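You operate a simulated robot arm through the tools that you are given. There is no shell and no other tool. Be economical: measure what you need, move in short steps, check, and stop when the job is done.

Carry out the task below with a simulated robot arm. There is one attempt and no reset: what you move stays moved.

JOB
Set the brake gap so that the white feeler goes in and the blue one does not.
Fine: put the black brake lever on first; prove it with both feelers and draw them out. Leave the other controls.

The check looks at the end state, three seconds after you hand in, the way a careful person would. Anything else that was tipped, shoved, dropped, spilled or broken makes it a failure.

ROBOT AND FRAMES
A 6-joint arm with a two-finger parallel gripper, fixed in place. Base frame: the origin is at the foot of the arm, x ahead of it, y to its left, z up. Units: cm, degrees, N and s.
Its first joint turns from -66.0 to 66.0 degrees. Payload 2.9 kg.
Tool frame: the origin (TCP) lies between the finger pads and is the grasp point; the fingertips stand 3 cm ahead of it; z points along the fingers, y is the line along which they close. Largest opening 11 cm; finger width 2, thickness 1; the body of the gripper, 4.8 by 11.2 cm, starts 5.5 cm behind the TCP.
Orientation is told as [roll, pitch, yaw] about the base's x, y, z axes, in that order, counted from this pose: with the fingers straight down and closing along the base's y, the tool's x points along the base's -x, its y along +y and its z along -z.

CONTROLS
- The arm moves only by the tool servo_tool. Its argument "moves" is a list of rows, each a list of 7 numbers: the shift along the base's x, y, z in mm, then the turn, a rotation vector about the base's x, y, z in degrees, then the finger opening in mm, from 0 to 110. In form: [[dx, dy, dz, ax, ay, az, claw], ...]. A call has 1 to 8 rows; each row is the pose to reach, as a shift and turn from the pose commanded when the call began. A row lasts 0.2 s, in which the tool goes at most 5 cm and 8.6 degrees; a call with a longer step from one row to the next is refused whole, and so is a gripper value outside its range. A pose out of reach is approached as far as the arm can. The call stops where the force on the tool passes 70 N (or 10 N more than at its start, if that is more) or the arm is blocked; 0.2 s more then pass. The fingers move at their own pace (about 10.8 cm/s each) and stop on an object; they squeeze with about 43 N. The grip force told is the motor's: it shows also when the fingers shut on nothing. Time passes only in rows, and 0.2 s behind the last, so rows that repeat a pose let the fingers close. It gives the time, the measured TCP pose, the force on the tool (base axes), the opening and the grip force at its end, in the units of the frame above (readings bear some noise).
- Cameras (640 x 400 px; columns grow to the right, rows downward): "scene" is fixed at [9.22, 44.3, 139.6]; the picture's right is [-0.61, -0.79, 0.00], its down [-0.36, 0.28, -0.89] and it looks along [0.70, -0.54, -0.46] (base axes); focal length 328 px, centre (320, 200). "wrist" rides on the gripper at [-3.6, 0, -5.7] in the tool frame; the picture's right is [0.00, -1.00, 0.00], its down [0.97, 0.00, -0.24] and it looks along [0.24, 0.00, 0.97] (tool axes); focal length 218 px, centre (320, 200).
- snapshot(camera): a new picture of that camera. The clock stands still meanwhile.
- point_at(camera, pixels): there is no depth. For up to 12 entries [column, row, z] of the newest picture of that camera ("zoom" is the newest enlarged one), the place [x, y] in the base frame at which the ray of that pixel passes the height z, good to about 0.2 cm. The clock stands still meanwhile.
- enlarge(camera, box): a new picture of the part [left, top, right, bottom] of that camera's present view, enlarged. The clock stands still meanwhile.
- hand_in(): hands the job in; it is judged then, once.

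Go step by step. Measure first, check grasps and placings, and put right what went wrong. The budget is 80 turns and 34 pictures, counting those below and the enlarged ones. Unless the task says otherwise, let go and move clear before handing in, and close with one line.

The tools are called after ">>>" by a JSON object that holds its "method" and its "body". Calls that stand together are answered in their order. servo_tool: Moves the arm, as the interface text tells. Its arguments: {"type":"object","properties":{"moves":{"type":"array"}},"required":["moves"]} The other tools are called the same way: snapshot (camera) takes a picture; point_at (camera, pixels) gives the place at which the rays of pixels pass given heights; enlarge (camera, box) takes an enlarged picture of a part of a camera's view; hand_in () hands the job in.

At the start:

```text
t: 0.0
eef_pos: [38.25, -6.82, 124.6]
tool_rot: [0.0, 0.0, 0.1]
wrist_force: [0.0, 0.2, -0.2]
grip_width: 10.99
gripper_force: 0.0
```

scene: 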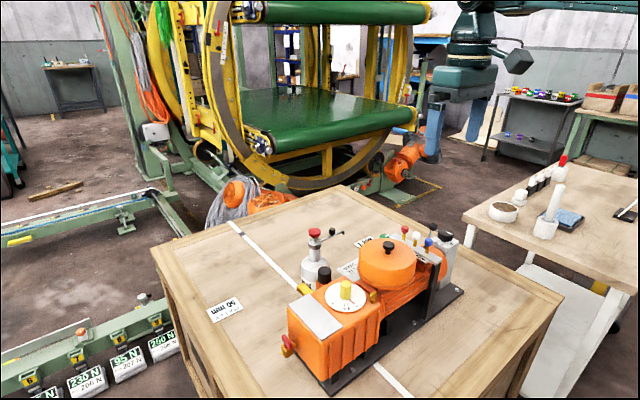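
wrist: 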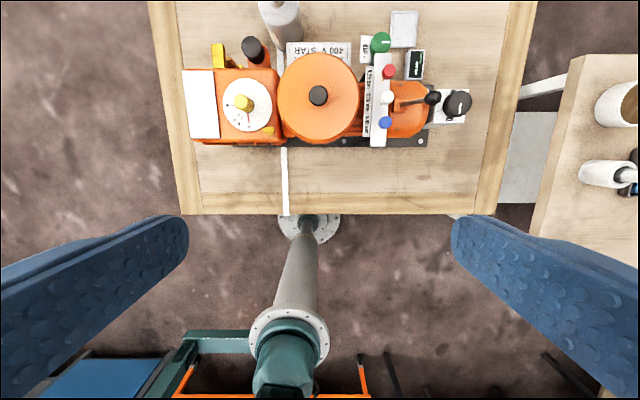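

The pictures show an orange machine with a drum (black knob), a dial, a feeler rack (coloured knobs, wrist about 385,95) and a black-knobbed lever at about (440,100). I'll enlarge both views for detail.

>>> {"method": "enlarge", "body": {"camera": "wrist", "box": [340, 20, 500, 160]}}

>>> {"method": "enlarge", "body": {"camera": "scene", "box": [270, 210, 480, 390]}}

>>> {"method": "enlarge", "body": {"camera": "wrist", "box": [175, 0, 345, 150]}}

```text
2.86 times, centred on (420, 90) of wrist
```

zoom: 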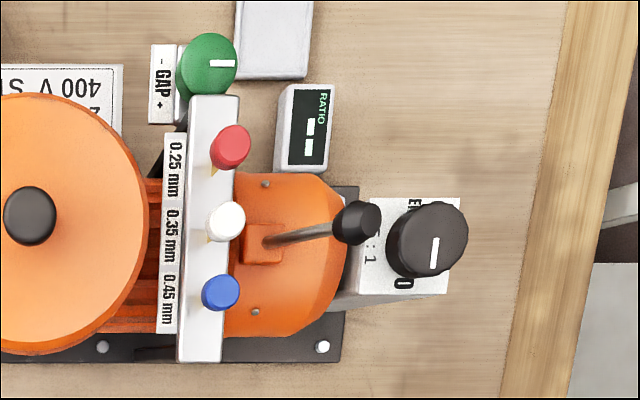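

```text
2.22 times, centred on (375, 300) of scene
```

zoom: 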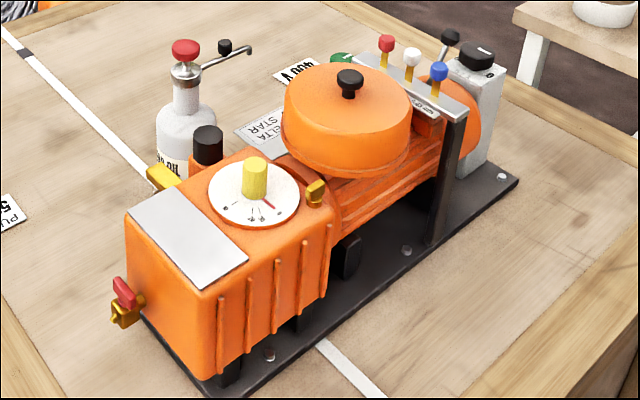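

```text
2.67 times, centred on (260, 75) of wrist
```

zoom: 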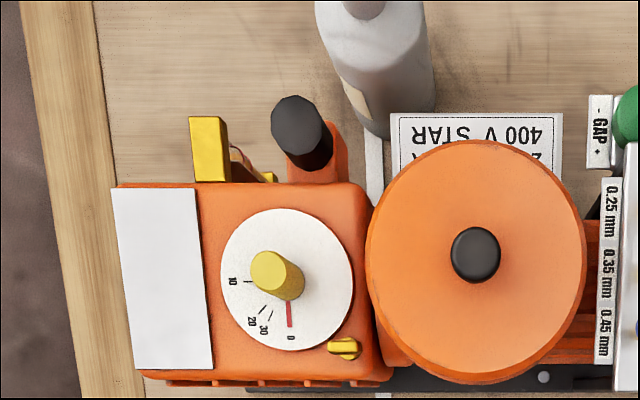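

The feelers are red 0.25, white 0.35, blue 0.45; green is the GAP knob, and the black ball lever at zoom (357,222) is the brake lever. I'll locate these, then move in for a closer look.

>>> {"method": "point_at", "body": {"camera": "wrist", "pixels": [[434, 97, 105], [387, 98, 105], [386, 122, 105], [388, 71, 105], [381, 42, 95], [457, 103, 100], [318, 96, 110], [380, 145, 100], [425, 145, 85], [413, 65, 90], [402, 95, 97]]}}

>>> {"method": "servo_tool", "body": {"moves": [[40, -30, 0, 0, 0, 0, 110], [60, -60, 0, 0, 0, 0, 110], [60, -85, 0, 0, 0, 0, 60], [60, -85, 0, 0, 0, 0, 0]]}}

```text
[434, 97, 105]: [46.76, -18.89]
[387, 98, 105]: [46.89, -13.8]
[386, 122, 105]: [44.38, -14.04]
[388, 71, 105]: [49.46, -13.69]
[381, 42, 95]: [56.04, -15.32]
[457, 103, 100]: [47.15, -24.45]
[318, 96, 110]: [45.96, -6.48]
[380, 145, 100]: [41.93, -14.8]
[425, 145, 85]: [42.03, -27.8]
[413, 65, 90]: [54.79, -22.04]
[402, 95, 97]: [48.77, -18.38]
```

```text
t: 1.0
eef_pos: [44.36, -15.33, 124.54]
tool_rot: [0.0, 0.1, 0.0]
wrist_force: [0.8, 0.4, -0.3]
grip_width: 0.0
gripper_force: 14.4
```

>>> {"method": "snapshot", "body": {"camera": "wrist"}}

>>> {"method": "enlarge", "body": {"camera": "scene", "box": [380, 210, 470, 270]}}

```text
28 pictures are left
```

wrist: 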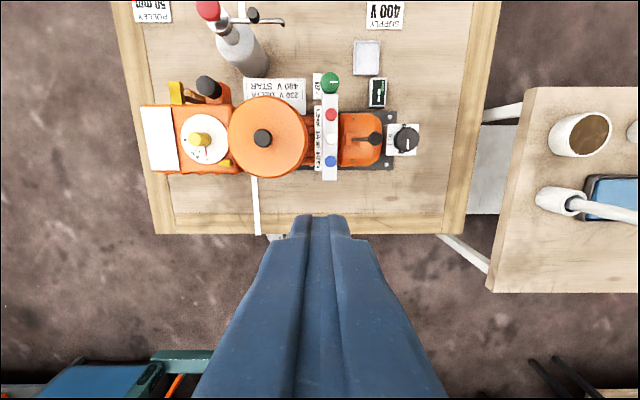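

```text
6.67 times, centred on (425, 240) of scene
```

zoom: 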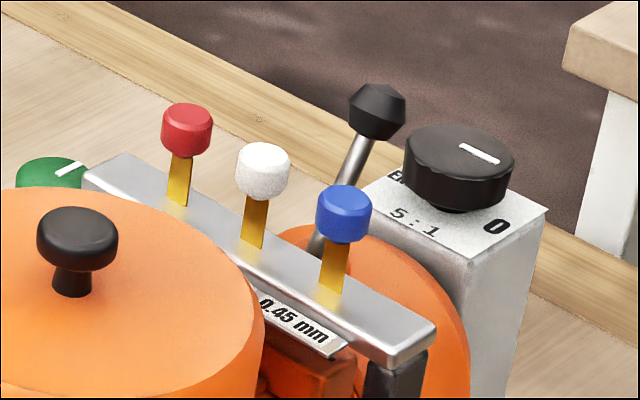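

Triangulating with both views: lever ball zoom (377,111)/wrist (375,138), white cap zoom (263,172)/wrist (331,138), blue cap zoom (343,213)/wrist (331,161), green zoom (52,175)/wrist (330,83).

>>> {"method": "point_at", "body": {"camera": "zoom", "pixels": [[377, 111, 100], [377, 111, 110], [263, 172, 100], [263, 172, 110], [343, 213, 100], [343, 213, 110], [52, 175, 90], [52, 175, 100], [186, 130, 100], [186, 130, 110], [458, 165, 95], [458, 165, 105]]}}

>>> {"method": "point_at", "body": {"camera": "wrist", "pixels": [[375, 138, 100], [375, 138, 110], [331, 138, 100], [331, 138, 110], [331, 161, 100], [331, 161, 110], [330, 83, 90], [330, 83, 100], [331, 115, 100], [331, 115, 110], [406, 138, 95], [406, 138, 105]]}}

```text
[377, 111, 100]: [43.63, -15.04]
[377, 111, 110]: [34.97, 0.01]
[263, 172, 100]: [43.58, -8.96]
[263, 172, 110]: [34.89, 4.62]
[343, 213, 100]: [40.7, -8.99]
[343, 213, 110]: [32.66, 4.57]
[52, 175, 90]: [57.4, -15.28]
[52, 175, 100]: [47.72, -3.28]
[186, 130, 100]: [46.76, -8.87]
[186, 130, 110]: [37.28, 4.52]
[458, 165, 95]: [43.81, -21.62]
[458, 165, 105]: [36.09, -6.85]
```

```text
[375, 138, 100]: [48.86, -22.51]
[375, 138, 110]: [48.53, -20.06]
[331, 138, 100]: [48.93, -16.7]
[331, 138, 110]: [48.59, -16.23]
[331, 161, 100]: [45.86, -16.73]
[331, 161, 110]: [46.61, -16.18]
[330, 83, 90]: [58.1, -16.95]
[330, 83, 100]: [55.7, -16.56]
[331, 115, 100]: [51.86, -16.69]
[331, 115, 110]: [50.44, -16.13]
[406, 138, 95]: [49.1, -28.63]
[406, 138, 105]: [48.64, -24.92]
```

Triangulation gives: lever ball ≈ (49.0,-24.2,93.7), caps blue/white/red at x≈45.4/49.1/52.8, y≈-17, z≈93.8; green knob ≈ (58.3,-16.7,89). I'll move lower for a close look at labels and slots.

>>> {"method": "servo_tool", "body": {"moves": [[30, -30, -40, 0, 0, 0, 0], [50, -50, -80, 0, 0, 0, 0], [60, -50, -120, 0, 0, 0, 0], [60, -50, -170, 0, 0, 0, 0], [60, -50, -190, 0, 0, 0, 0]]}}

>>> {"method": "snapshot", "body": {"camera": "wrist"}}

```text
refused: row 1 steps farther than a row can; nothing moved
```

```text
26 pictures are left
```

wrist: 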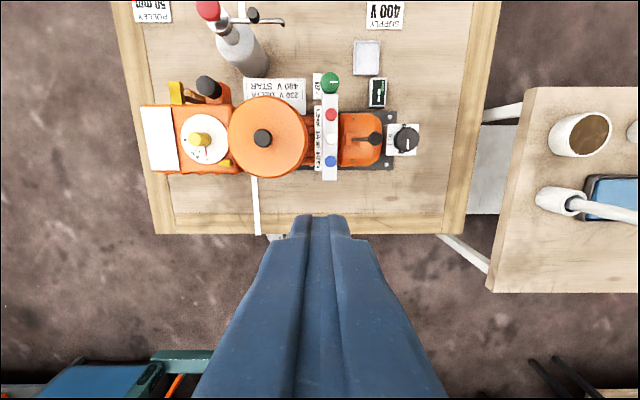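

That was refused for step size and nothing moved. I'll split it into smaller steps.

>>> {"method": "servo_tool", "body": {"moves": [[20, -20, -30, 0, 0, 0, 0], [40, -40, -60, 0, 0, 0, 0], [60, -50, -95, 0, 0, 0, 0], [60, -50, -135, 0, 0, 0, 0], [60, -50, -175, 0, 0, 0, 0], [60, -50, -190, 0, 0, 0, 0], [60, -50, -190, 0, 0, 0, 0]]}}

>>> {"method": "snapshot", "body": {"camera": "wrist"}}

```text
t: 2.6
eef_pos: [50.27, -20.13, 105.7]
tool_rot: [0.0, 0.0, 0.0]
wrist_force: [0.5, -0.3, -0.7]
grip_width: 0.0
gripper_force: 38.2
```

```text
25 pictures are left
```

wrist: 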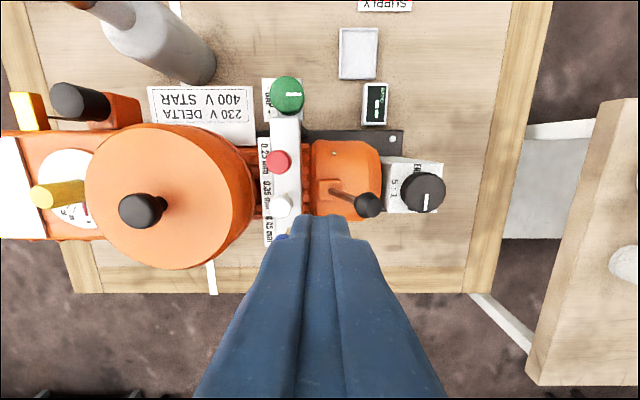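

The fingers hide blue but the rest is visible. Enlarging (245-460, 60-240).

>>> {"method": "enlarge", "body": {"camera": "wrist", "box": [250, 70, 460, 230]}}

>>> {"method": "servo_tool", "body": {"moves": [[40, 0, 0, 0, 0, 0, 0], [80, 0, 0, 0, 0, 0, 0], [80, 0, 0, 0, 0, 0, 0]]}}

>>> {"method": "enlarge", "body": {"camera": "wrist", "box": [220, 110, 460, 290]}}

```text
2.50 times, centred on (355, 150) of wrist
```

zoom: 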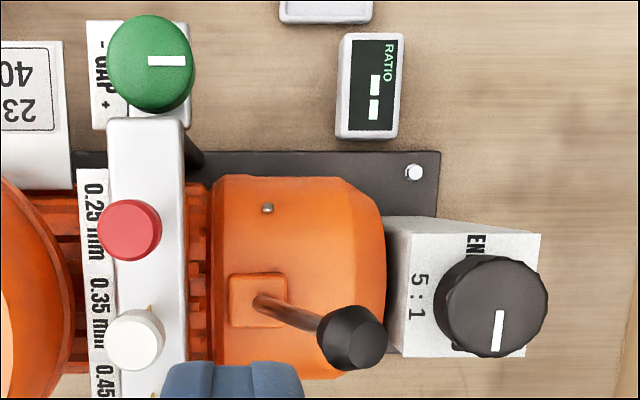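

```text
t: 3.4
eef_pos: [58.17, -20.13, 105.55]
tool_rot: [0.0, 0.1, 0.0]
wrist_force: [-0.3, -0.1, -0.7]
grip_width: 0.01
gripper_force: 37.8
```

```text
2.22 times, centred on (340, 200) of wrist
```

zoom: 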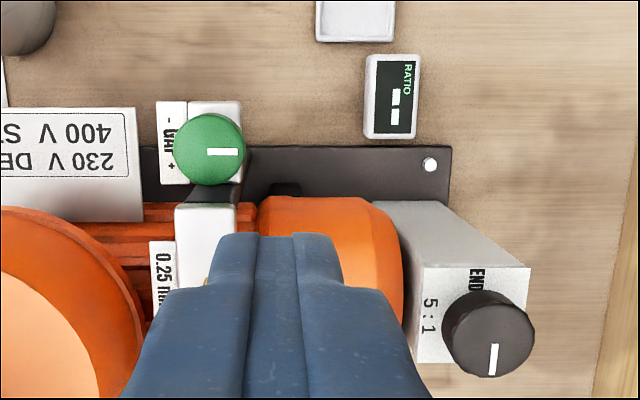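

The lever leans toward -y (ball zoom (350,340), pivot (258,300)); no label seen yet. I'll tilt to look from the -y side with fingers open.

>>> {"method": "servo_tool", "body": {"moves": [[-14, -20, 0, 8, 0, 0, 110], [-28, -40, 0, 16, 0, 0, 110], [-42, -60, 0, 24, 0, 0, 110], [-56, -80, 0, 32, 0, 0, 110], [-70, -99, -10, 40, 0, 0, 110], [-70, -99, -10, 40, 0, 0, 110]]}}

>>> {"method": "snapshot", "body": {"camera": "wrist"}}

```text
t: 4.8
eef_pos: [44.24, -21.43, 98.72]
tool_rot: [38.1, -0.8, -0.7]
wrist_force: [-0.3, 0.7, -0.6]
grip_width: 11.0
gripper_force: 0.0
out of reach, approached as far as the arm can: row 1, 2, 3, 4, 5, 6
```

```text
22 pictures are left
```

wrist: 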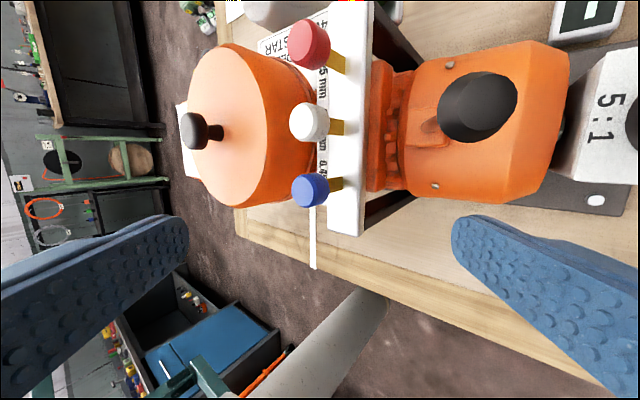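

Now there's a useful side view: caps on gold blades above the rail (blades x≈337), and the lever with ball at (478,105). Enlarging this.

>>> {"method": "enlarge", "body": {"camera": "wrist", "box": [280, 20, 580, 240]}}

```text
1.82 times, centred on (430, 130) of wrist
```

zoom: 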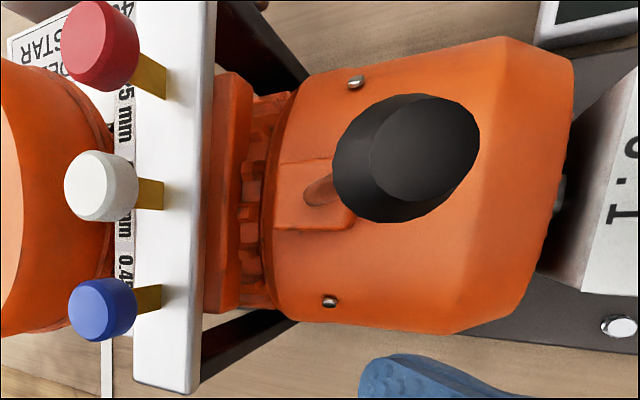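

No label; the lever leans about 37° toward -y from a pivot near (49.5,-21.1,~89.5), so "on" is presumably the other throw. I'll go back to vertical and up first.

>>> {"method": "servo_tool", "body": {"moves": [[0, 0, 20, -8, 0, 0, 110], [0, 0, 30, -16, 0, 0, 110], [0, 0, 40, -24, 0, 0, 110], [0, 0, 40, -32, 0, 0, 60], [0, 0, 40, -38, 0, 0, 40], [0, 0, 40, -38, 0, 0, 40]]}}

```text
t: 6.2
eef_pos: [44.0, -21.65, 102.75]
tool_rot: [1.9, 0.1, -0.1]
wrist_force: [-0.3, -0.3, -0.4]
grip_width: 3.99
gripper_force: 0.0
```

The tool is nearly vertical again at (44.0,-21.65,102.75). I'll straddle the lever ball with the open fingers: above first, then down.

>>> {"method": "servo_tool", "body": {"moves": [[25, -12, -10, -1.9, 0, 0, 40], [51, -26, -20, -1.9, 0, 0, 40], [51, -26, -35, -1.9, 0, 0, 40], [51, -26, -35, -1.9, 0, 0, 40]]}}

>>> {"method": "snapshot", "body": {"camera": "wrist"}}

```text
t: 7.2
eef_pos: [49.05, -24.13, 99.17]
tool_rot: [0.1, 0.0, 0.0]
wrist_force: [-0.8, -0.3, 0.2]
grip_width: 4.0
gripper_force: 0.1
```

```text
20 pictures are left
```

wrist: 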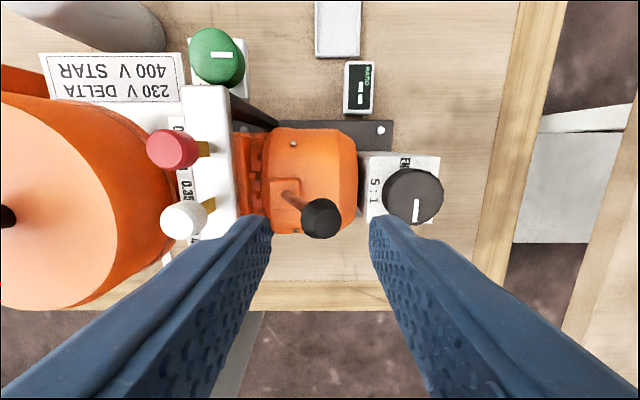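

The ball (320,218) is centred between the fingers. Descend to TCP z≈95.9 and push gently +y.

>>> {"method": "servo_tool", "body": {"moves": [[0, 0, -20, 0, 0, 0, 40], [0, 0, -33, 0, 0, 0, 40], [0, 0, -33, 0, 0, 0, 40]]}}

>>> {"method": "servo_tool", "body": {"moves": [[0, 6, 0, 0, 0, 0, 40], [0, 12, 0, 0, 0, 0, 40], [0, 16, 0, 0, 0, 0, 40], [0, 20, 0, 0, 0, 0, 40], [0, 20, 0, 0, 0, 0, 40]]}}

>>> {"method": "snapshot", "body": {"camera": "wrist"}}

```text
t: 8.0
eef_pos: [49.12, -24.06, 95.97]
tool_rot: [0.2, 0.0, -0.1]
wrist_force: [-0.3, 0.2, 0.3]
grip_width: 3.99
gripper_force: 0.0
```

```text
t: 9.2
eef_pos: [49.11, -22.03, 95.87]
tool_rot: [0.0, 0.0, 0.0]
wrist_force: [0.2, -0.4, -0.2]
grip_width: 4.01
gripper_force: 0.2
```

```text
19 pictures are left
```

wrist: 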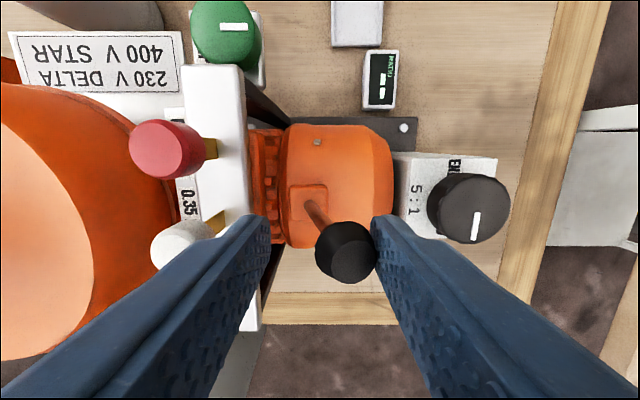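

The right finger just reaches the ball (346,252) with no force yet. I'll narrow the opening to 26 mm to keep clear of the rail and push further.

>>> {"method": "servo_tool", "body": {"moves": [[0, 0, 0, 0, 0, 0, 34], [0, 0, 0, 0, 0, 0, 26], [0, 0, 0, 0, 0, 0, 26], [0, 4, 0, 0, 0, 0, 26], [0, 8, 0, 0, 0, 0, 26], [0, 10, 0, 0, 0, 0, 26], [0, 10, 0, 0, 0, 0, 26]]}}

>>> {"method": "snapshot", "body": {"camera": "wrist"}}

```text
t: 10.8
eef_pos: [49.19, -21.16, 95.93]
tool_rot: [0.1, 0.0, 0.0]
wrist_force: [-0.4, -1.1, 0.1]
grip_width: 2.65
gripper_force: 1.1
```

```text
18 pictures are left
```

wrist: 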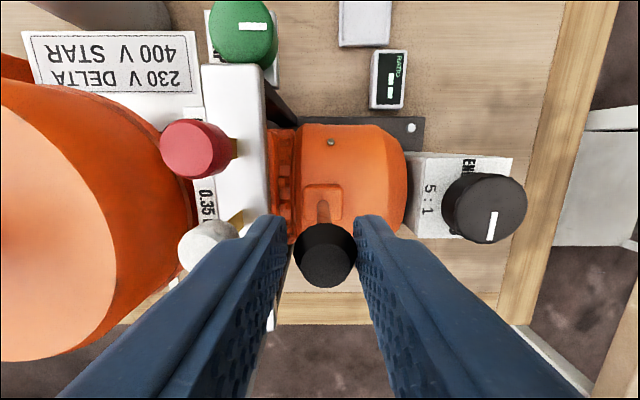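

The lever moves freely and is now about upright (ball (325,255)). To push further without touching the rail, I'll lift out and come back behind it with closed fingers.

>>> {"method": "servo_tool", "body": {"moves": [[0, -1, 20, 0, 0, 0, 28], [0, -1, 45, 0, 0, 0, 28], [0, -30, 45, 0, 0, 0, 0], [0, -30, 45, 0, 0, 0, 0], [0, -30, 20, 0, 0, 0, 0], [0, -30, 0, 0, 0, 0, 0]]}}

>>> {"method": "servo_tool", "body": {"moves": [[0, 5, 0, 0, 0, 0, 0], [0, 10, 0, 0, 0, 0, 0], [0, 15, 0, 0, 0, 0, 0], [0, 19, 0, 0, 0, 0, 0], [0, 19, 0, 0, 0, 0, 0]]}}

>>> {"method": "snapshot", "body": {"camera": "wrist"}}

```text
t: 12.2
eef_pos: [49.07, -24.25, 95.89]
tool_rot: [0.1, -0.1, 0.0]
wrist_force: [0.2, -0.4, -0.6]
grip_width: 0.0
gripper_force: 38.1
```

```text
t: 13.4
eef_pos: [48.91, -23.0, 95.94]
tool_rot: [-0.4, -0.4, -1.1]
wrist_force: [4.8, -51.1, 0.0]
grip_width: 0.01
gripper_force: 37.2
```

```text
17 pictures are left
```

wrist: 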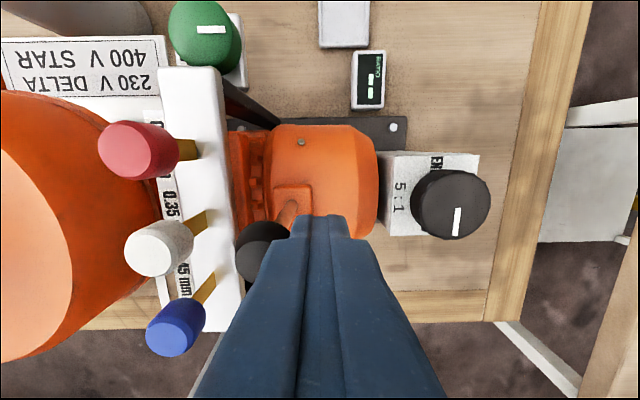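

The force rose to 51 N with the ball at ~y -20.9: the lever is at its end stop, just past upright. Back off and check it stays.

>>> {"method": "servo_tool", "body": {"moves": [[0, -15, 0, 0, 0, 0, 0], [0, -30, 0, 0, 0, 0, 0], [0, -30, 40, 0, 0, 0, 0], [0, -30, 60, 0, 0, 0, 0], [0, -30, 60, 0, 0, 0, 0]]}}

>>> {"method": "enlarge", "body": {"camera": "scene", "box": [380, 210, 470, 270]}}

```text
t: 14.6
eef_pos: [49.01, -25.16, 101.98]
tool_rot: [0.1, 0.1, 0.0]
wrist_force: [0.1, 0.6, -0.8]
grip_width: 0.05
gripper_force: 38.1
```

```text
6.67 times, centred on (425, 240) of scene
```

zoom: 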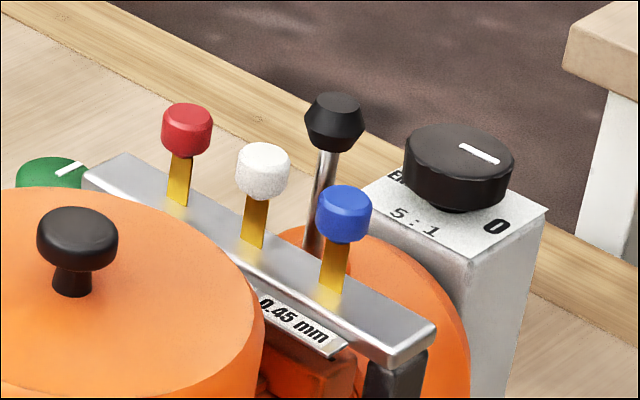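

The lever holds its new position, leaning slightly toward the rail. Next, turn the tool 90° so it closes along x (between caps), above the white cap.

>>> {"method": "servo_tool", "body": {"moves": [[0, 10, 10, 0, 0, -8.5, 28], [0, 20, 10, 0, 0, -17, 28], [0, 40, 10, 0, 0, -25.5, 28], [0, 60, 10, 0, 0, -34, 28], [0, 81, 10, 0, 0, -42.5, 28], [0, 81, 10, 0, 0, -51, 28], [0, 81, 10, 0, 0, -59.5, 28], [0, 81, 10, 0, 0, -68, 28]]}}

>>> {"method": "servo_tool", "body": {"moves": [[0, 0, 0, 0, 0, -8, 28], [0, 0, 0, 0, 0, -16, 28], [0, 0, 0, 0, 0, -22, 28], [0, 0, 0, 0, 0, -22, 28]]}}

>>> {"method": "snapshot", "body": {"camera": "wrist"}}

```text
t: 16.4
eef_pos: [49.05, -17.2, 102.85]
tool_rot: [0.1, -0.1, -68.2]
wrist_force: [0.2, -0.1, 0.0]
grip_width: 2.78
gripper_force: 0.1
```

```text
t: 17.4
eef_pos: [49.12, -17.2, 102.74]
tool_rot: [0.1, -0.1, -90.1]
wrist_force: [0.1, 0.6, 0.6]
grip_width: 2.8
gripper_force: 0.2
```

```text
15 pictures are left
```

wrist: 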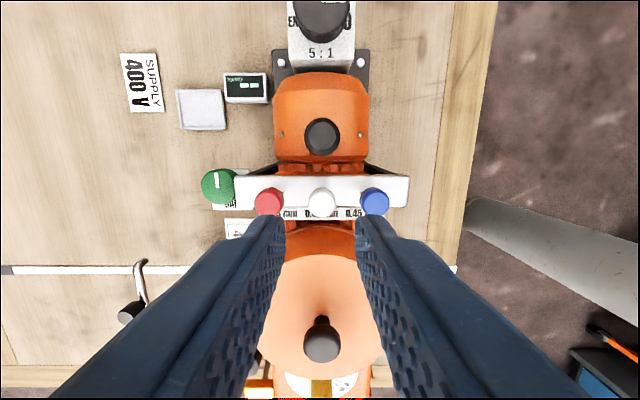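

White cap at (321,203) → (49.05,-17.0); the fingers will clear red and blue. Descend around it to TCP z≈96.2.

>>> {"method": "servo_tool", "body": {"moves": [[0, 1, -30, 0, 0, 0, 28], [0, 1, -50, 0, 0, 0, 28], [0, 1, -65, 0, 0, 0, 28], [0, 1, -65, 0, 0, 0, 28]]}}

>>> {"method": "enlarge", "body": {"camera": "scene", "box": [380, 205, 470, 265]}}

```text
t: 18.4
eef_pos: [49.11, -17.03, 96.23]
tool_rot: [0.1, 0.0, -90.0]
wrist_force: [0.4, 0.0, -0.2]
grip_width: 2.78
gripper_force: 0.0
```

```text
6.67 times, centred on (425, 235) of scene
```

zoom: 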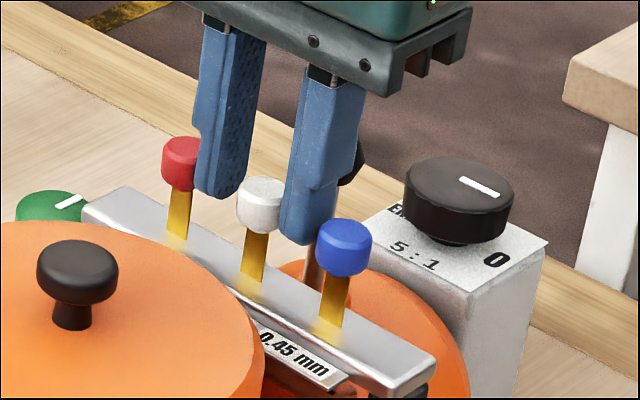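

The fingers straddle the white cap with tips about level with its lower edge. Close and press down gently.

>>> {"method": "servo_tool", "body": {"moves": [[0, 0, 0, 0, 0, 0, 10], [0, 0, 0, 0, 0, 0, 10], [0, 0, 0, 0, 0, 0, 10]]}}

>>> {"method": "servo_tool", "body": {"moves": [[0, 0, -1, 0, 0, 0, 10], [0, 0, -2, 0, 0, 0, 10], [0, 0, -3, 0, 0, 0, 10], [0, 0, -3, 0, 0, 0, 10]]}}

```text
t: 19.2
eef_pos: [48.96, -17.04, 96.16]
tool_rot: [-0.1, 0.0, -90.0]
wrist_force: [-13.8, -0.9, -1.1]
grip_width: 1.91
gripper_force: 44.8
```

```text
t: 20.2
eef_pos: [48.88, -17.06, 95.97]
tool_rot: [0.0, 0.0, -90.1]
wrist_force: [-16.7, -1.8, 0.5]
grip_width: 1.9
gripper_force: 45.3
```

Gripped (1.9 cm), with a side load of -15 N in x, so I'm ~2 mm off centre. Correct x and continue down slowly.

>>> {"method": "servo_tool", "body": {"moves": [[-1, 0, 0, 0, 0, 0, 10], [-2, 0, 0, 0, 0, 0, 10], [-2, 0, 0, 0, 0, 0, 10]]}}

>>> {"method": "servo_tool", "body": {"moves": [[0, 0, -1, 0, 0, 0, 10], [0, 0, -2, 0, 0, 0, 10], [0, 0, -3, 0, 0, 0, 10], [0, 0, -4, 0, 0, 0, 10], [0, 0, -4, 0, 0, 0, 10]]}}

```text
t: 21.0
eef_pos: [48.95, -17.15, 96.12]
tool_rot: [0.3, -0.1, -90.0]
wrist_force: [0.9, -3.8, -1.3]
grip_width: 1.88
gripper_force: 45.6
```

```text
t: 22.2
eef_pos: [49.09, -17.16, 95.61]
tool_rot: [0.1, 0.0, -90.0]
wrist_force: [10.8, -2.6, 0.8]
grip_width: 1.89
gripper_force: 45.2
```

Going down freely (z 95.61, ~0 N vertical). Trim x +1 mm and continue.

>>> {"method": "servo_tool", "body": {"moves": [[1, -0.3, -1, 0, 0, 0, 10], [1, -0.3, -2, 0, 0, 0, 10], [1, -0.3, -3, 0, 0, 0, 10], [1, -0.3, -4, 0, 0, 0, 10], [1, -0.3, -4, 0, 0, 0, 10]]}}

>>> {"method": "enlarge", "body": {"camera": "scene", "box": [380, 205, 470, 265]}}

```text
t: 23.4
eef_pos: [49.01, -17.23, 95.24]
tool_rot: [-0.1, 0.0, -90.1]
wrist_force: [6.6, -2.5, 0.8]
grip_width: 1.88
gripper_force: 45.3
```

```text
6.67 times, centred on (425, 235) of scene
```

zoom: 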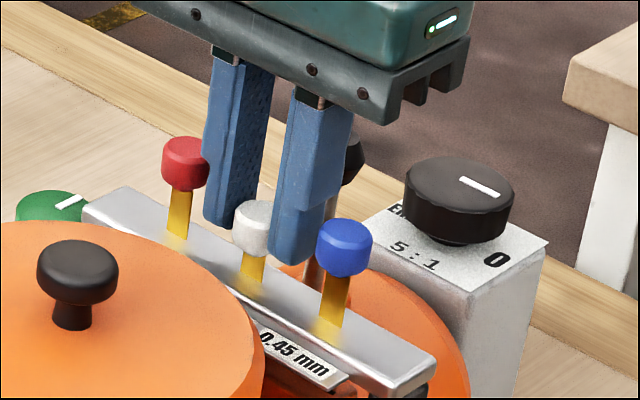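

The white cap has moved down about halfway (blade visible from 45 to 25 px), still without resistance. Continue down.

>>> {"method": "servo_tool", "body": {"moves": [[0.5, 0, -1, 0, 0, 0, 10], [0.5, 0, -2, 0, 0, 0, 10], [0.5, 0, -3, 0, 0, 0, 10], [0.5, 0, -4, 0, 0, 0, 10], [0.5, 0, -5, 0, 0, 0, 10], [0.5, 0, -5, 0, 0, 0, 10]]}}

```text
t: 24.8
eef_pos: [49.06, -17.17, 94.74]
tool_rot: [0.0, 0.0, -90.1]
wrist_force: [-4.3, -4.8, 0.8]
grip_width: 1.88
gripper_force: 45.3
```

>>> {"method": "servo_tool", "body": {"moves": [[-0.2, 0, -1, 0, 0, 0, 10], [-0.2, 0, -2, 0, 0, 0, 10], [-0.2, 0, -3, 0, 0, 0, 10], [-0.2, 0, -4, 0, 0, 0, 10], [-0.2, 0, -4, 0, 0, 0, 10]]}}

>>> {"method": "enlarge", "body": {"camera": "scene", "box": [380, 205, 470, 265]}}

```text
t: 26.0
eef_pos: [48.99, -17.17, 94.41]
tool_rot: [0.1, 0.0, -90.1]
wrist_force: [-3.8, -5.1, 0.3]
grip_width: 1.84
gripper_force: 44.4
```

```text
6.67 times, centred on (425, 235) of scene
```

zoom: 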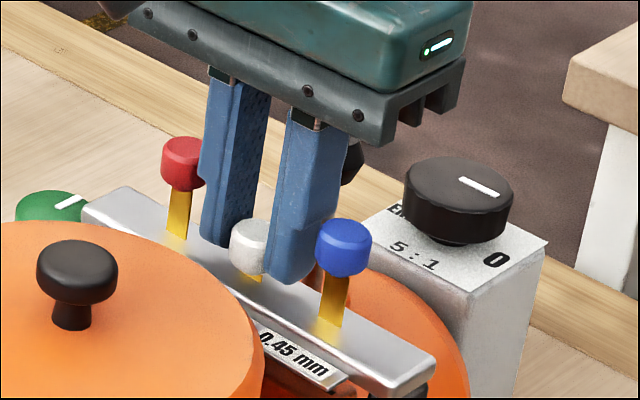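

White is almost fully in with no resistance. A few more mm to its stop.

>>> {"method": "servo_tool", "body": {"moves": [[0, 0, -1, 0, 0, 0, 10], [0, 0, -2, 0, 0, 0, 10], [0, 0, -3, 0, 0, 0, 10], [0, 0, -3, 0, 0, 0, 10]]}}

```text
t: 27.0
eef_pos: [49.07, -17.31, 94.12]
tool_rot: [0.0, 0.1, -90.0]
wrist_force: [-4.4, -3.4, 0.9]
grip_width: 1.86
gripper_force: 45.5
```

White goes in fully (about 2 cm of travel, no resistance). Draw it back up by 21 mm.

>>> {"method": "servo_tool", "body": {"moves": [[0, 0.5, 4, 0, 0, 0, 10], [0, 0.5, 8, 0, 0, 0, 10], [0, 0.5, 12, 0, 0, 0, 10], [0, 0.5, 16, 0, 0, 0, 10], [0, 0.5, 20, 0, 0, 0, 10], [0, 0.5, 21, 0, 0, 0, 10], [0, 0.5, 21, 0, 0, 0, 10]]}}

>>> {"method": "enlarge", "body": {"camera": "scene", "box": [380, 205, 470, 265]}}

```text
t: 28.6
eef_pos: [48.89, -17.11, 96.22]
tool_rot: [0.1, 0.0, -90.1]
wrist_force: [-4.9, -8.1, -1.7]
grip_width: 1.87
gripper_force: 45.6
```

```text
6.67 times, centred on (425, 235) of scene
```

zoom: 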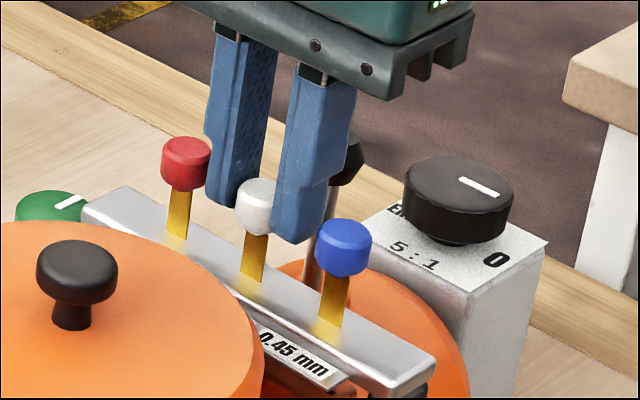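

White is back to about its starting height (1 mm more to go). Lift that, release, and move over to blue.

>>> {"method": "servo_tool", "body": {"moves": [[0.5, 1, 1, 0, 0, 0, 10], [0.5, 1, 1, 0, 0, 0, 28], [0.5, 1, 1, 0, 0, 0, 28], [0.5, 1, 25, 0, 0, 0, 28], [-17, 1, 30, 0, 0, 0, 28], [-36, 1, 30, 0, 0, 0, 28], [-36, 1, 30, 0, 0, 0, 28]]}}

>>> {"method": "snapshot", "body": {"camera": "wrist"}}

```text
t: 30.2
eef_pos: [45.42, -16.88, 99.18]
tool_rot: [0.1, 0.0, -90.0]
wrist_force: [0.2, 0.1, 0.8]
grip_width: 2.81
gripper_force: 0.0
```

```text
10 pictures are left
```

wrist: 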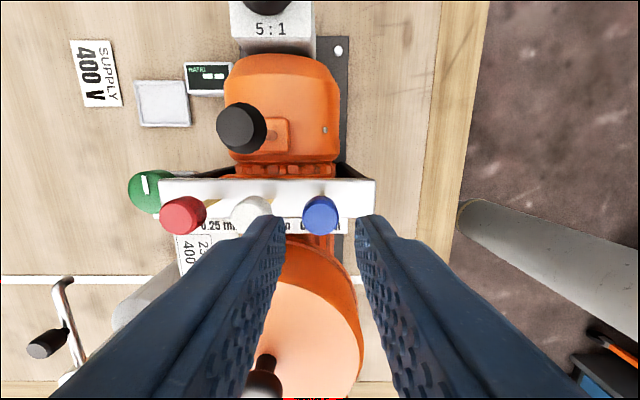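

Blue (321,214) is centred between the fingers. Descend to the same height as before and grip.

>>> {"method": "servo_tool", "body": {"moves": [[0, -1, -15, 0, 0, 0, 28], [0, -1, -30, 0, 0, 0, 28], [0, -1, -30, 0, 0, 0, 28], [0, -1, -30, 0, 0, 0, 10], [0, -1, -30, 0, 0, 0, 10], [0, -1, -30, 0, 0, 0, 10]]}}

>>> {"method": "servo_tool", "body": {"moves": [[0, 0, -1, 0, 0, 0, 10], [0, 0, -2, 0, 0, 0, 10], [0, 0, -3, 0, 0, 0, 10], [0, 0, -4, 0, 0, 0, 10], [0, 0, -4, 0, 0, 0, 10]]}}

```text
t: 31.6
eef_pos: [45.44, -17.11, 96.06]
tool_rot: [0.1, 0.1, -90.0]
wrist_force: [-1.3, -0.5, -3.1]
grip_width: 1.92
gripper_force: 44.9
```

```text
t: 32.8
eef_pos: [45.34, -17.06, 95.75]
tool_rot: [0.1, 0.0, -89.9]
wrist_force: [-6.3, 2.6, 0.8]
grip_width: 1.88
gripper_force: 45.1
```

Gripped and moving freely so far (0.8 N). Continue down in small steps.

>>> {"method": "servo_tool", "body": {"moves": [[-0.3, 0, -1, 0, 0, 0, 10], [-0.3, 0, -2, 0, 0, 0, 10], [-0.3, 0, -3, 0, 0, 0, 10], [-0.3, 0, -4, 0, 0, 0, 10], [-0.3, 0, -5, 0, 0, 0, 10], [-0.3, 0, -5, 0, 0, 0, 10]]}}

>>> {"method": "servo_tool", "body": {"moves": [[-0.3, 0, -1, 0, 0, 0, 10], [-0.3, 0, -2, 0, 0, 0, 10], [-0.3, 0, -3, 0, 0, 0, 10], [-0.3, 0, -4, 0, 0, 0, 10], [-0.3, 0, -4, 0, 0, 0, 10]]}}

```text
t: 34.2
eef_pos: [45.37, -16.95, 95.32]
tool_rot: [0.0, 0.0, -90.0]
wrist_force: [-6.0, 3.3, 1.2]
grip_width: 1.88
gripper_force: 44.6
```

```text
t: 35.4
eef_pos: [45.54, -17.0, 94.85]
tool_rot: [0.1, 0.0, -89.9]
wrist_force: [1.0, 3.5, 0.3]
grip_width: 1.9
gripper_force: 44.9
```

>>> {"method": "servo_tool", "body": {"moves": [[0, 0, -1, 0, 0, 0, 10], [0, 0, -2, 0, 0, 0, 10], [0, 0, -3, 0, 0, 0, 10], [0, 0, -4, 0, 0, 0, 10], [0, 0, -5, 0, 0, 0, 10], [0, 0, -5, 0, 0, 0, 10]]}}

>>> {"method": "enlarge", "body": {"camera": "scene", "box": [380, 205, 470, 265]}}

```text
t: 36.8
eef_pos: [45.37, -17.15, 94.54]
tool_rot: [0.1, 0.0, -89.9]
wrist_force: [4.3, 4.2, 0.0]
grip_width: 1.9
gripper_force: 44.9
```

```text
6.67 times, centred on (425, 235) of scene
```

zoom: 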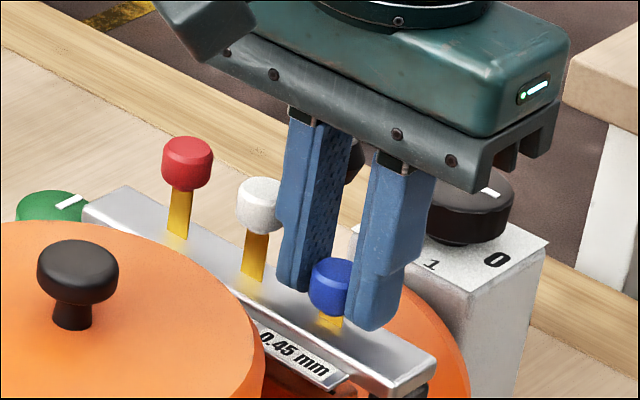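

Blue also goes in (only ~15 px of blade left), so the gap is too wide. Draw blue back out and release.

>>> {"method": "servo_tool", "body": {"moves": [[0, 0, 4, 0, 0, 0, 10], [0, 0, 8, 0, 0, 0, 10], [0, 0, 12, 0, 0, 0, 10], [0, 0, 16, 0, 0, 0, 10], [0, 0, 18, 0, 0, 0, 10], [0, 0, 18, 0, 0, 0, 10], [0, 0, 18, 0, 0, 0, 28], [0, 0, 18, 0, 0, 0, 28]]}}

>>> {"method": "servo_tool", "body": {"moves": [[0, 0, 30, 0, 0, 0, 28], [30, 0, 40, 0, 0, 0, 40], [60, 0, 40, 0, 0, 0, 40], [90, 0, 40, 0, 0, 0, 40], [129, 2, 40, 0, 0, 0, 40], [129, 2, 40, 0, 0, 0, 40]]}}

>>> {"method": "snapshot", "body": {"camera": "wrist"}}

```text
t: 38.6
eef_pos: [45.39, -17.03, 96.09]
tool_rot: [0.2, 0.0, -90.1]
wrist_force: [0.4, -0.3, 0.4]
grip_width: 2.82
gripper_force: 0.1
```

```text
t: 40.0
eef_pos: [58.21, -16.77, 100.27]
tool_rot: [0.2, 0.0, -90.0]
wrist_force: [-0.7, -0.1, 0.0]
grip_width: 4.0
gripper_force: 0.0
```

```text
8 pictures are left
```

wrist: 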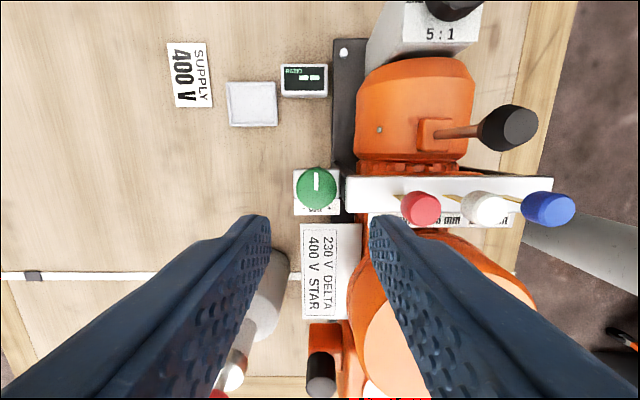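

Green knob at (317,188) → centre ≈ (58.45,-17.1), top z≈89, diameter ≈3.3. Rail end is close on the -x side, so I'll grip with the fingers on the ±y sides, starting at yaw -30 to leave room for a counter-clockwise (minus) turn.

>>> {"method": "servo_tool", "body": {"moves": [[2, -3, 0, 0, 0, 8.5, 50], [2, -3, 0, 0, 0, 17, 50], [2, -3, 0, 0, 0, 25.5, 50], [2, -3, 0, 0, 0, 34, 50], [2, -3, 0, 0, 0, 42.5, 50], [2, -3, 0, 0, 0, 51, 50], [2, -3, 0, 0, 0, 59.5, 50], [2, -3, -30, 0, 0, 60, 50]]}}

>>> {"method": "snapshot", "body": {"camera": "wrist"}}

```text
t: 41.8
eef_pos: [58.52, -17.25, 97.2]
tool_rot: [0.1, 0.0, -29.9]
wrist_force: [0.2, -0.1, 0.8]
grip_width: 5.02
gripper_force: 0.1
```

```text
7 pictures are left
```

wrist: 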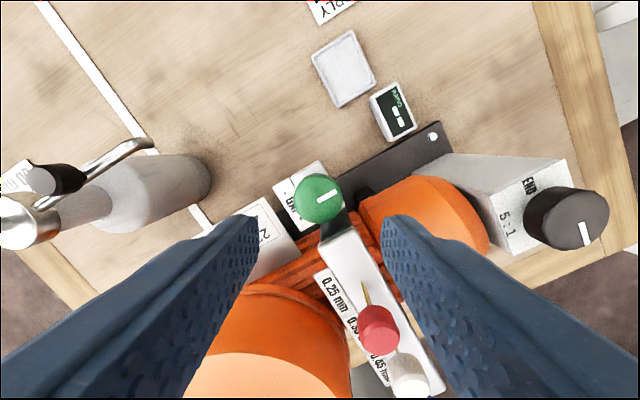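

The knob (319,198) is centred. Descend to TCP z≈91.1 and grip.

>>> {"method": "servo_tool", "body": {"moves": [[0, 0, -25, 0, 0, 0, 50], [0, 0, -45, 0, 0, 0, 50], [0, 0, -55, 0, 0, 0, 50], [0, 0, -61, 0, 0, 0, 50], [0, 0, -61, 0, 0, 0, 20], [0, 0, -61, 0, 0, 0, 20], [0, 0, -61, 0, 0, 0, 20]]}}

```text
t: 43.4
eef_pos: [58.62, -17.03, 91.19]
tool_rot: [0.2, -0.1, -29.8]
wrist_force: [11.1, 15.4, -1.8]
grip_width: 3.4
gripper_force: 44.6
```

Knob gripped (3.4 cm) with an ~19 N side load; I'll follow it by ~1.5 mm and turn CCW 25° slowly.

>>> {"method": "servo_tool", "body": {"moves": [[0.8, 1.4, 0, 0, 0, 0, 20], [0.8, 1.4, 0, 0, 0, 6, 20], [0.8, 1.4, 0, 0, 0, 12, 20], [0.8, 1.4, 0, 0, 0, 18, 20], [0.8, 1.4, 0, 0, 0, 25, 20], [0.8, 1.4, 0, 0, 0, 25, 20]]}}

```text
t: 44.8
eef_pos: [58.59, -17.06, 91.11]
tool_rot: [0.1, -0.1, -4.9]
wrist_force: [11.5, 8.7, 1.4]
grip_width: 3.4
gripper_force: 44.9
```

It turns smoothly. Continue to 45° total, release and look.

>>> {"method": "servo_tool", "body": {"moves": [[0.5, 0.5, 0, 0, 0, 7, 20], [0.5, 0.5, 0, 0, 0, 14, 20], [0.5, 0.5, 0, 0, 0, 20, 20], [0.5, 0.5, 0, 0, 0, 20, 20], [0.5, 0.5, 0, 0, 0, 20, 50], [0.5, 0.5, 0, 0, 0, 20, 50], [0.5, 0.5, 40, 0, 0, 20, 50], [0.5, 0.5, 80, 0, 0, 20, 40]]}}

>>> {"method": "enlarge", "body": {"camera": "wrist", "box": [220, 100, 480, 300]}}

```text
t: 46.6
eef_pos: [58.63, -17.0, 99.15]
tool_rot: [0.1, 0.0, 14.9]
wrist_force: [-0.7, -0.8, -0.6]
grip_width: 4.01
gripper_force: 0.0
```

```text
2.00 times, centred on (350, 200) of wrist
```

zoom: 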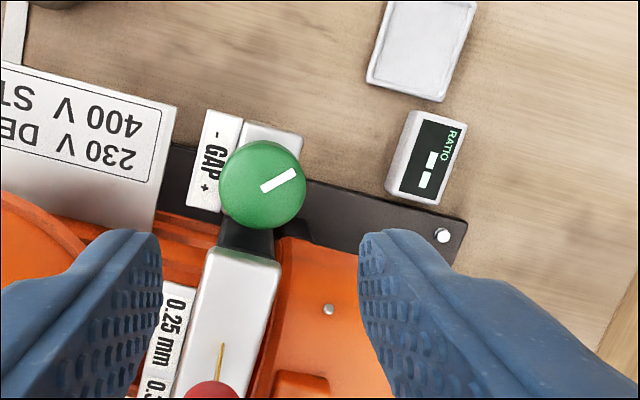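

The index has turned ~45° CCW. Now test with blue: rotate back to yaw -90 and go above it.

>>> {"method": "servo_tool", "body": {"moves": [[0, 0, 20, 0, 0, -8.5, 28], [0, 0, 20, 0, 0, -17, 28], [0, 0, 20, 0, 0, -25.5, 28], [0, 0, 20, 0, 0, -34, 28], [0, 0, 20, 0, 0, -42.5, 28], [0, 0, 20, 0, 0, -51, 28], [0, 0, 20, 0, 0, -59.5, 28], [0, 0, 20, 0, 0, -68, 28]]}}

>>> {"method": "servo_tool", "body": {"moves": [[-30, 0, 0, 0, 0, -8, 28], [-60, 0, 0, 0, 0, -16, 28], [-90, 0, 0, 0, 0, -24, 28], [-120, 0, 0, 0, 0, -32, 28], [-132, 0, 0, 0, 0, -37, 28], [-132, 0, -25, 0, 0, -37, 28], [-132, 0, -25, 0, 0, -37, 28]]}}

```text
t: 48.4
eef_pos: [58.61, -16.98, 101.0]
tool_rot: [0.2, 0.0, -53.3]
wrist_force: [-0.4, -0.5, 0.3]
grip_width: 2.82
gripper_force: 0.1
```

```text
t: 50.0
eef_pos: [45.39, -16.86, 98.66]
tool_rot: [0.1, 0.0, -90.1]
wrist_force: [0.4, 0.0, 0.6]
grip_width: 2.82
gripper_force: 0.0
```

Above blue at (45.39,-16.86). Descend, grip and press in small steps.

>>> {"method": "servo_tool", "body": {"moves": [[0, -1.8, -12, 0, 0, 0, 28], [0, -1.8, -25, 0, 0, 0, 28], [0, -1.8, -25, 0, 0, 0, 10], [0, -1.8, -25, 0, 0, 0, 10], [0, -1.8, -25, 0, 0, 0, 10]]}}

>>> {"method": "servo_tool", "body": {"moves": [[0, 0, -1, 0, 0, 0, 10], [0, 0, -2, 0, 0, 0, 10], [0, 0, -3, 0, 0, 0, 10], [0, 0, -4, 0, 0, 0, 10], [0, 0, -5, 0, 0, 0, 10], [0, 0, -5, 0, 0, 0, 10]]}}

>>> {"method": "servo_tool", "body": {"moves": [[0, 0, -1, 0, 0, 0, 10], [0, 0, -2, 0, 0, 0, 10], [0, 0, -3, 0, 0, 0, 10], [0, 0, -4, 0, 0, 0, 10], [0, 0, -4, 0, 0, 0, 10]]}}

```text
t: 51.2
eef_pos: [45.38, -17.1, 96.09]
tool_rot: [0.1, 0.0, -90.0]
wrist_force: [-3.0, -1.0, -1.8]
grip_width: 1.88
gripper_force: 45.1
```

```text
t: 52.6
eef_pos: [45.34, -17.01, 95.51]
tool_rot: [0.1, 0.0, -90.1]
wrist_force: [-3.6, 4.8, 0.8]
grip_width: 1.9
gripper_force: 44.8
```

```text
t: 53.8
eef_pos: [45.34, -16.96, 95.11]
tool_rot: [0.2, 0.1, -90.0]
wrist_force: [-2.7, 10.4, 0.0]
grip_width: 1.88
gripper_force: 45.2
```

Still going in freely; y side load of 10 N, so trim +0.7 mm and go on.

>>> {"method": "servo_tool", "body": {"moves": [[0, 0.7, -1, 0, 0, 0, 10], [0, 0.7, -2, 0, 0, 0, 10], [0, 0.7, -3, 0, 0, 0, 10], [0, 0.7, -4, 0, 0, 0, 10], [0, 0.7, -4, 0, 0, 0, 10]]}}

>>> {"method": "servo_tool", "body": {"moves": [[0, 0.3, -1, 0, 0, 0, 10], [0, 0.3, -2, 0, 0, 0, 10], [0, 0.3, -3, 0, 0, 0, 10], [0, 0.3, -3, 0, 0, 0, 10]]}}

```text
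t: 55.0
eef_pos: [45.47, -17.1, 94.65]
tool_rot: [0.1, 0.0, -90.2]
wrist_force: [-3.2, 5.2, 0.7]
grip_width: 1.9
gripper_force: 45.2
```

```text
t: 56.0
eef_pos: [45.33, -17.08, 94.51]
tool_rot: [0.1, -0.1, -90.1]
wrist_force: [-4.2, 0.0, 0.5]
grip_width: 1.9
gripper_force: 45.1
```

Blue still goes in after 45° CCW. Draw it out and turn further.

>>> {"method": "servo_tool", "body": {"moves": [[0, 0, 4, 0, 0, 0, 10], [0, 0, 8, 0, 0, 0, 10], [0, 0, 12, 0, 0, 0, 10], [0, 0, 16, 0, 0, 0, 10], [0, 0, 16, 0, 0, 0, 10], [0, 0, 16, 0, 0, 0, 28], [0, 0, 16, 0, 0, 0, 28], [0, 0, 46, 0, 0, 0, 28]]}}

>>> {"method": "servo_tool", "body": {"moves": [[30, 0, 10, 0, 0, 8.5, 40], [60, 0, 10, 0, 0, 17, 50], [90, 0, 10, 0, 0, 25.5, 50], [120, 0, 10, 0, 0, 34, 50], [132, 0, 10, 0, 0, 42.5, 50], [132, 0, 10, 0, 0, 51, 50], [132, 0, 0, 0, 0, 56, 50], [132, 0, -30, 0, 0, 57, 50]]}}

```text
t: 57.8
eef_pos: [45.42, -17.09, 99.18]
tool_rot: [0.1, 0.1, -90.1]
wrist_force: [0.7, 0.1, 1.0]
grip_width: 2.78
gripper_force: 0.1
```

```text
t: 59.6
eef_pos: [58.5, -17.04, 96.05]
tool_rot: [0.1, 0.1, -33.0]
wrist_force: [0.2, -0.4, -0.5]
grip_width: 5.02
gripper_force: 0.0
```

Over the knob at yaw -33. Descend, grip, and turn CCW 65°.

>>> {"method": "servo_tool", "body": {"moves": [[1, 0.5, -25, 0, 0, 0, 50], [1, 0.5, -40, 0, 0, 0, 50], [1, 0.5, -49, 0, 0, 0, 50], [1, 0.5, -49, 0, 0, 0, 20], [1, 0.5, -49, 0, 0, 0, 20], [1, 0.5, -49, 0, 0, 0, 20]]}}

>>> {"method": "servo_tool", "body": {"moves": [[0.5, 0.5, 0, 0, 0, 8, 20], [0.5, 0.5, 0, 0, 0, 16, 20], [0.5, 0.5, 0, 0, 0, 24, 20], [0.5, 0.5, 0, 0, 0, 32, 20], [0.5, 0.5, 0, 0, 0, 40, 20], [0.5, 0.5, 0, 0, 0, 48, 20], [0.5, 0.5, 0, 0, 0, 56, 20], [0.5, 0.5, 0, 0, 0, 64, 20]]}}

```text
t: 61.0
eef_pos: [58.62, -17.09, 91.1]
tool_rot: [0.1, 0.0, -33.1]
wrist_force: [-3.3, -4.1, -0.4]
grip_width: 3.42
gripper_force: 45.3
```

```text
t: 62.8
eef_pos: [58.64, -16.84, 91.12]
tool_rot: [0.2, 0.1, 31.1]
wrist_force: [-13.4, -10.7, -3.9]
grip_width: 3.4
gripper_force: 45.0
```

Turned to ~109° total CCW without a stop. Release and go back to blue.

>>> {"method": "servo_tool", "body": {"moves": [[0, 0, 0, 0, 0, 0, 50], [0, 0, 0, 0, 0, 0, 50], [0, 0, 45, 0, 0, 0, 50], [0, 0, 90, 0, 0, -8.5, 28], [0, 0, 100, 0, 0, -17, 28], [0, 0, 100, 0, 0, -25.5, 28], [0, 0, 100, 0, 0, -34, 28], [0, 0, 100, 0, 0, -42.5, 28]]}}

>>> {"method": "servo_tool", "body": {"moves": [[0, 0, 0, 0, 0, -8.5, 28], [0, 0, 0, 0, 0, -17, 28], [0, 0, 0, 0, 0, -25.5, 28], [-30, 0, 0, 0, 0, -34, 28], [-60, 0, 0, 0, 0, -42.5, 28], [-90, 0, 0, 0, 0, -51, 28], [-115, 0, 0, 0, 0, -59.5, 28], [-132, 0, 0, 0, 0, -68, 28]]}}

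```text
t: 64.6
eef_pos: [58.62, -16.99, 101.18]
tool_rot: [0.1, 0.0, -11.7]
wrist_force: [-0.5, 0.7, 0.1]
grip_width: 2.8
gripper_force: 0.0
```

```text
t: 66.4
eef_pos: [45.54, -17.01, 101.02]
tool_rot: [0.2, 0.0, -79.7]
wrist_force: [0.2, -0.3, -0.6]
grip_width: 2.84
gripper_force: 0.1
```

>>> {"method": "servo_tool", "body": {"moves": [[-1, -0.5, 0, 0, 0, -8, 28], [-1, -0.5, -20, 0, 0, -10.2, 28], [-1, -0.5, -40, 0, 0, -10.2, 28], [-1, -0.5, -49, 0, 0, -10.2, 28], [-1, -0.5, -49, 0, 0, -10.2, 28], [-1, -0.5, -49, 0, 0, -10.2, 10], [-1, -0.5, -49, 0, 0, -10.2, 10], [-1, -0.5, -49, 0, 0, -10.2, 10]]}}

>>> {"method": "servo_tool", "body": {"moves": [[0, 0, -1, 0, 0, 0, 10], [0, 0, -2, 0, 0, 0, 10], [0, 0, -3, 0, 0, 0, 10], [0, 0, -4, 0, 0, 0, 10], [0, 0, -5, 0, 0, 0, 10], [0, 0, -5, 0, 0, 0, 10]]}}

>>> {"method": "servo_tool", "body": {"moves": [[0, 0, -1, 0, 0, 0, 10], [0, 0, -2, 0, 0, 0, 10], [0, 0, -3, 0, 0, 0, 10], [0, 0, -4, 0, 0, 0, 10], [0, 0, -4, 0, 0, 0, 10]]}}

```text
t: 68.2
eef_pos: [45.46, -16.97, 96.29]
tool_rot: [0.0, 0.0, -89.7]
wrist_force: [-4.8, 0.2, -2.2]
grip_width: 1.92
gripper_force: 45.1
```

```text
t: 69.6
eef_pos: [45.38, -16.99, 95.73]
tool_rot: [0.1, 0.0, -89.6]
wrist_force: [-8.7, 1.2, 1.0]
grip_width: 1.91
gripper_force: 44.5
```

```text
t: 70.8
eef_pos: [45.39, -16.97, 95.35]
tool_rot: [0.2, -0.1, -89.7]
wrist_force: [-10.1, 1.6, 0.4]
grip_width: 1.89
gripper_force: 44.7
```

>>> {"method": "servo_tool", "body": {"moves": [[-0.7, 0, -1, 0, 0, 0, 10], [-0.7, 0, -2, 0, 0, 0, 10], [-0.7, 0, -3, 0, 0, 0, 10], [-0.7, 0, -4, 0, 0, 0, 10], [-0.7, 0, -5, 0, 0, 0, 10], [-0.7, 0, -5, 0, 0, 0, 10]]}}

>>> {"method": "servo_tool", "body": {"moves": [[0, 0, -1, 0, 0, 0, 10], [0, 0, -2, 0, 0, 0, 10], [0, 0, -3, 0, 0, 0, 10], [0, 0, -3, 0, 0, 0, 10]]}}

>>> {"method": "enlarge", "body": {"camera": "scene", "box": [380, 205, 470, 265]}}

```text
t: 72.2
eef_pos: [45.5, -17.0, 94.91]
tool_rot: [0.2, 0.0, -89.7]
wrist_force: [-3.7, 3.1, 1.0]
grip_width: 1.92
gripper_force: 45.2
```

```text
t: 73.2
eef_pos: [45.43, -16.96, 94.58]
tool_rot: [0.2, 0.0, -89.7]
wrist_force: [1.2, 3.2, 0.3]
grip_width: 1.9
gripper_force: 45.0
```

```text
6.67 times, centred on (425, 235) of scene
```

zoom: 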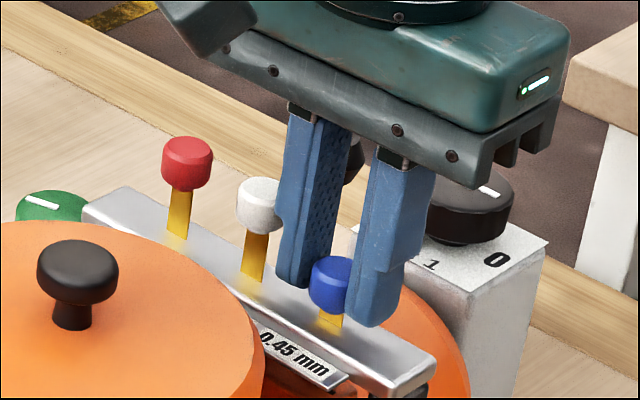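

Blue has ~0.4 cm left above the rail; I should press to the bottom to be sure the test is decisive.

>>> {"method": "servo_tool", "body": {"moves": [[0, 0, -1, 0, 0, 0, 10], [0, 0, -2, 0, 0, 0, 10], [0, 0, -3, 0, 0, 0, 10], [0, 0, -4, 0, 0, 0, 10], [0, 0, -5, 0, 0, 0, 10], [0, 0, -5, 0, 0, 0, 10]]}}

```text
t: 74.6
eef_pos: [45.47, -17.01, 94.03]
tool_rot: [0.1, 0.0, -89.6]
wrist_force: [5.3, 1.7, 1.4]
grip_width: 1.89
gripper_force: 45.1
```

Blue goes fully in with no resistance, so the gap is still above 0.45. Draw it out and go back to the knob for further CCW turning.

>>> {"method": "servo_tool", "body": {"moves": [[0, 0, 5, 0, 0, 0, 10], [0, 0, 10, 0, 0, 0, 10], [0, 0, 15, 0, 0, 0, 10], [0, 0, 21, 0, 0, 0, 10], [0, 0, 21, 0, 0, 0, 10], [0, 0, 21, 0, 0, 0, 28], [0, 0, 21, 0, 0, 0, 28], [0, 0, 51, 0, 0, 0, 28]]}}

>>> {"method": "servo_tool", "body": {"moves": [[30, 0, 10, 0, 0, 8.5, 40], [60, 0, 10, 0, 0, 17, 50], [90, 0, 10, 0, 0, 25.5, 50], [120, 0, 10, 0, 0, 34, 50], [132, 0, 10, 0, 0, 42.5, 50], [132, 0, 10, 0, 0, 51, 50], [132, 0, 0, 0, 0, 56, 50], [132, 0, -30, 0, 0, 57, 50]]}}

>>> {"method": "servo_tool", "body": {"moves": [[0, 0, -25, 0, 0, 0, 50], [0, 0, -40, 0, 0, 0, 50], [0, 0, -49, 0, 0, 0, 50], [0, 0, -49, 0, 0, 0, 20], [0, 0, -49, 0, 0, 0, 20], [0, 0, -49, 0, 0, 0, 20]]}}

```text
t: 76.4
eef_pos: [45.37, -16.94, 99.08]
tool_rot: [0.0, -0.1, -89.7]
wrist_force: [-0.1, 0.4, 0.0]
grip_width: 2.83
gripper_force: 0.1
```

```text
t: 78.2
eef_pos: [58.63, -17.07, 96.2]
tool_rot: [0.2, 0.0, -32.7]
wrist_force: [0.3, 0.2, -0.2]
grip_width: 5.01
gripper_force: 0.1
```

```text
t: 79.6
eef_pos: [58.6, -17.04, 91.35]
tool_rot: [0.1, 0.0, -32.8]
wrist_force: [-2.9, -1.7, -1.6]
grip_width: 3.37
gripper_force: 44.7
```

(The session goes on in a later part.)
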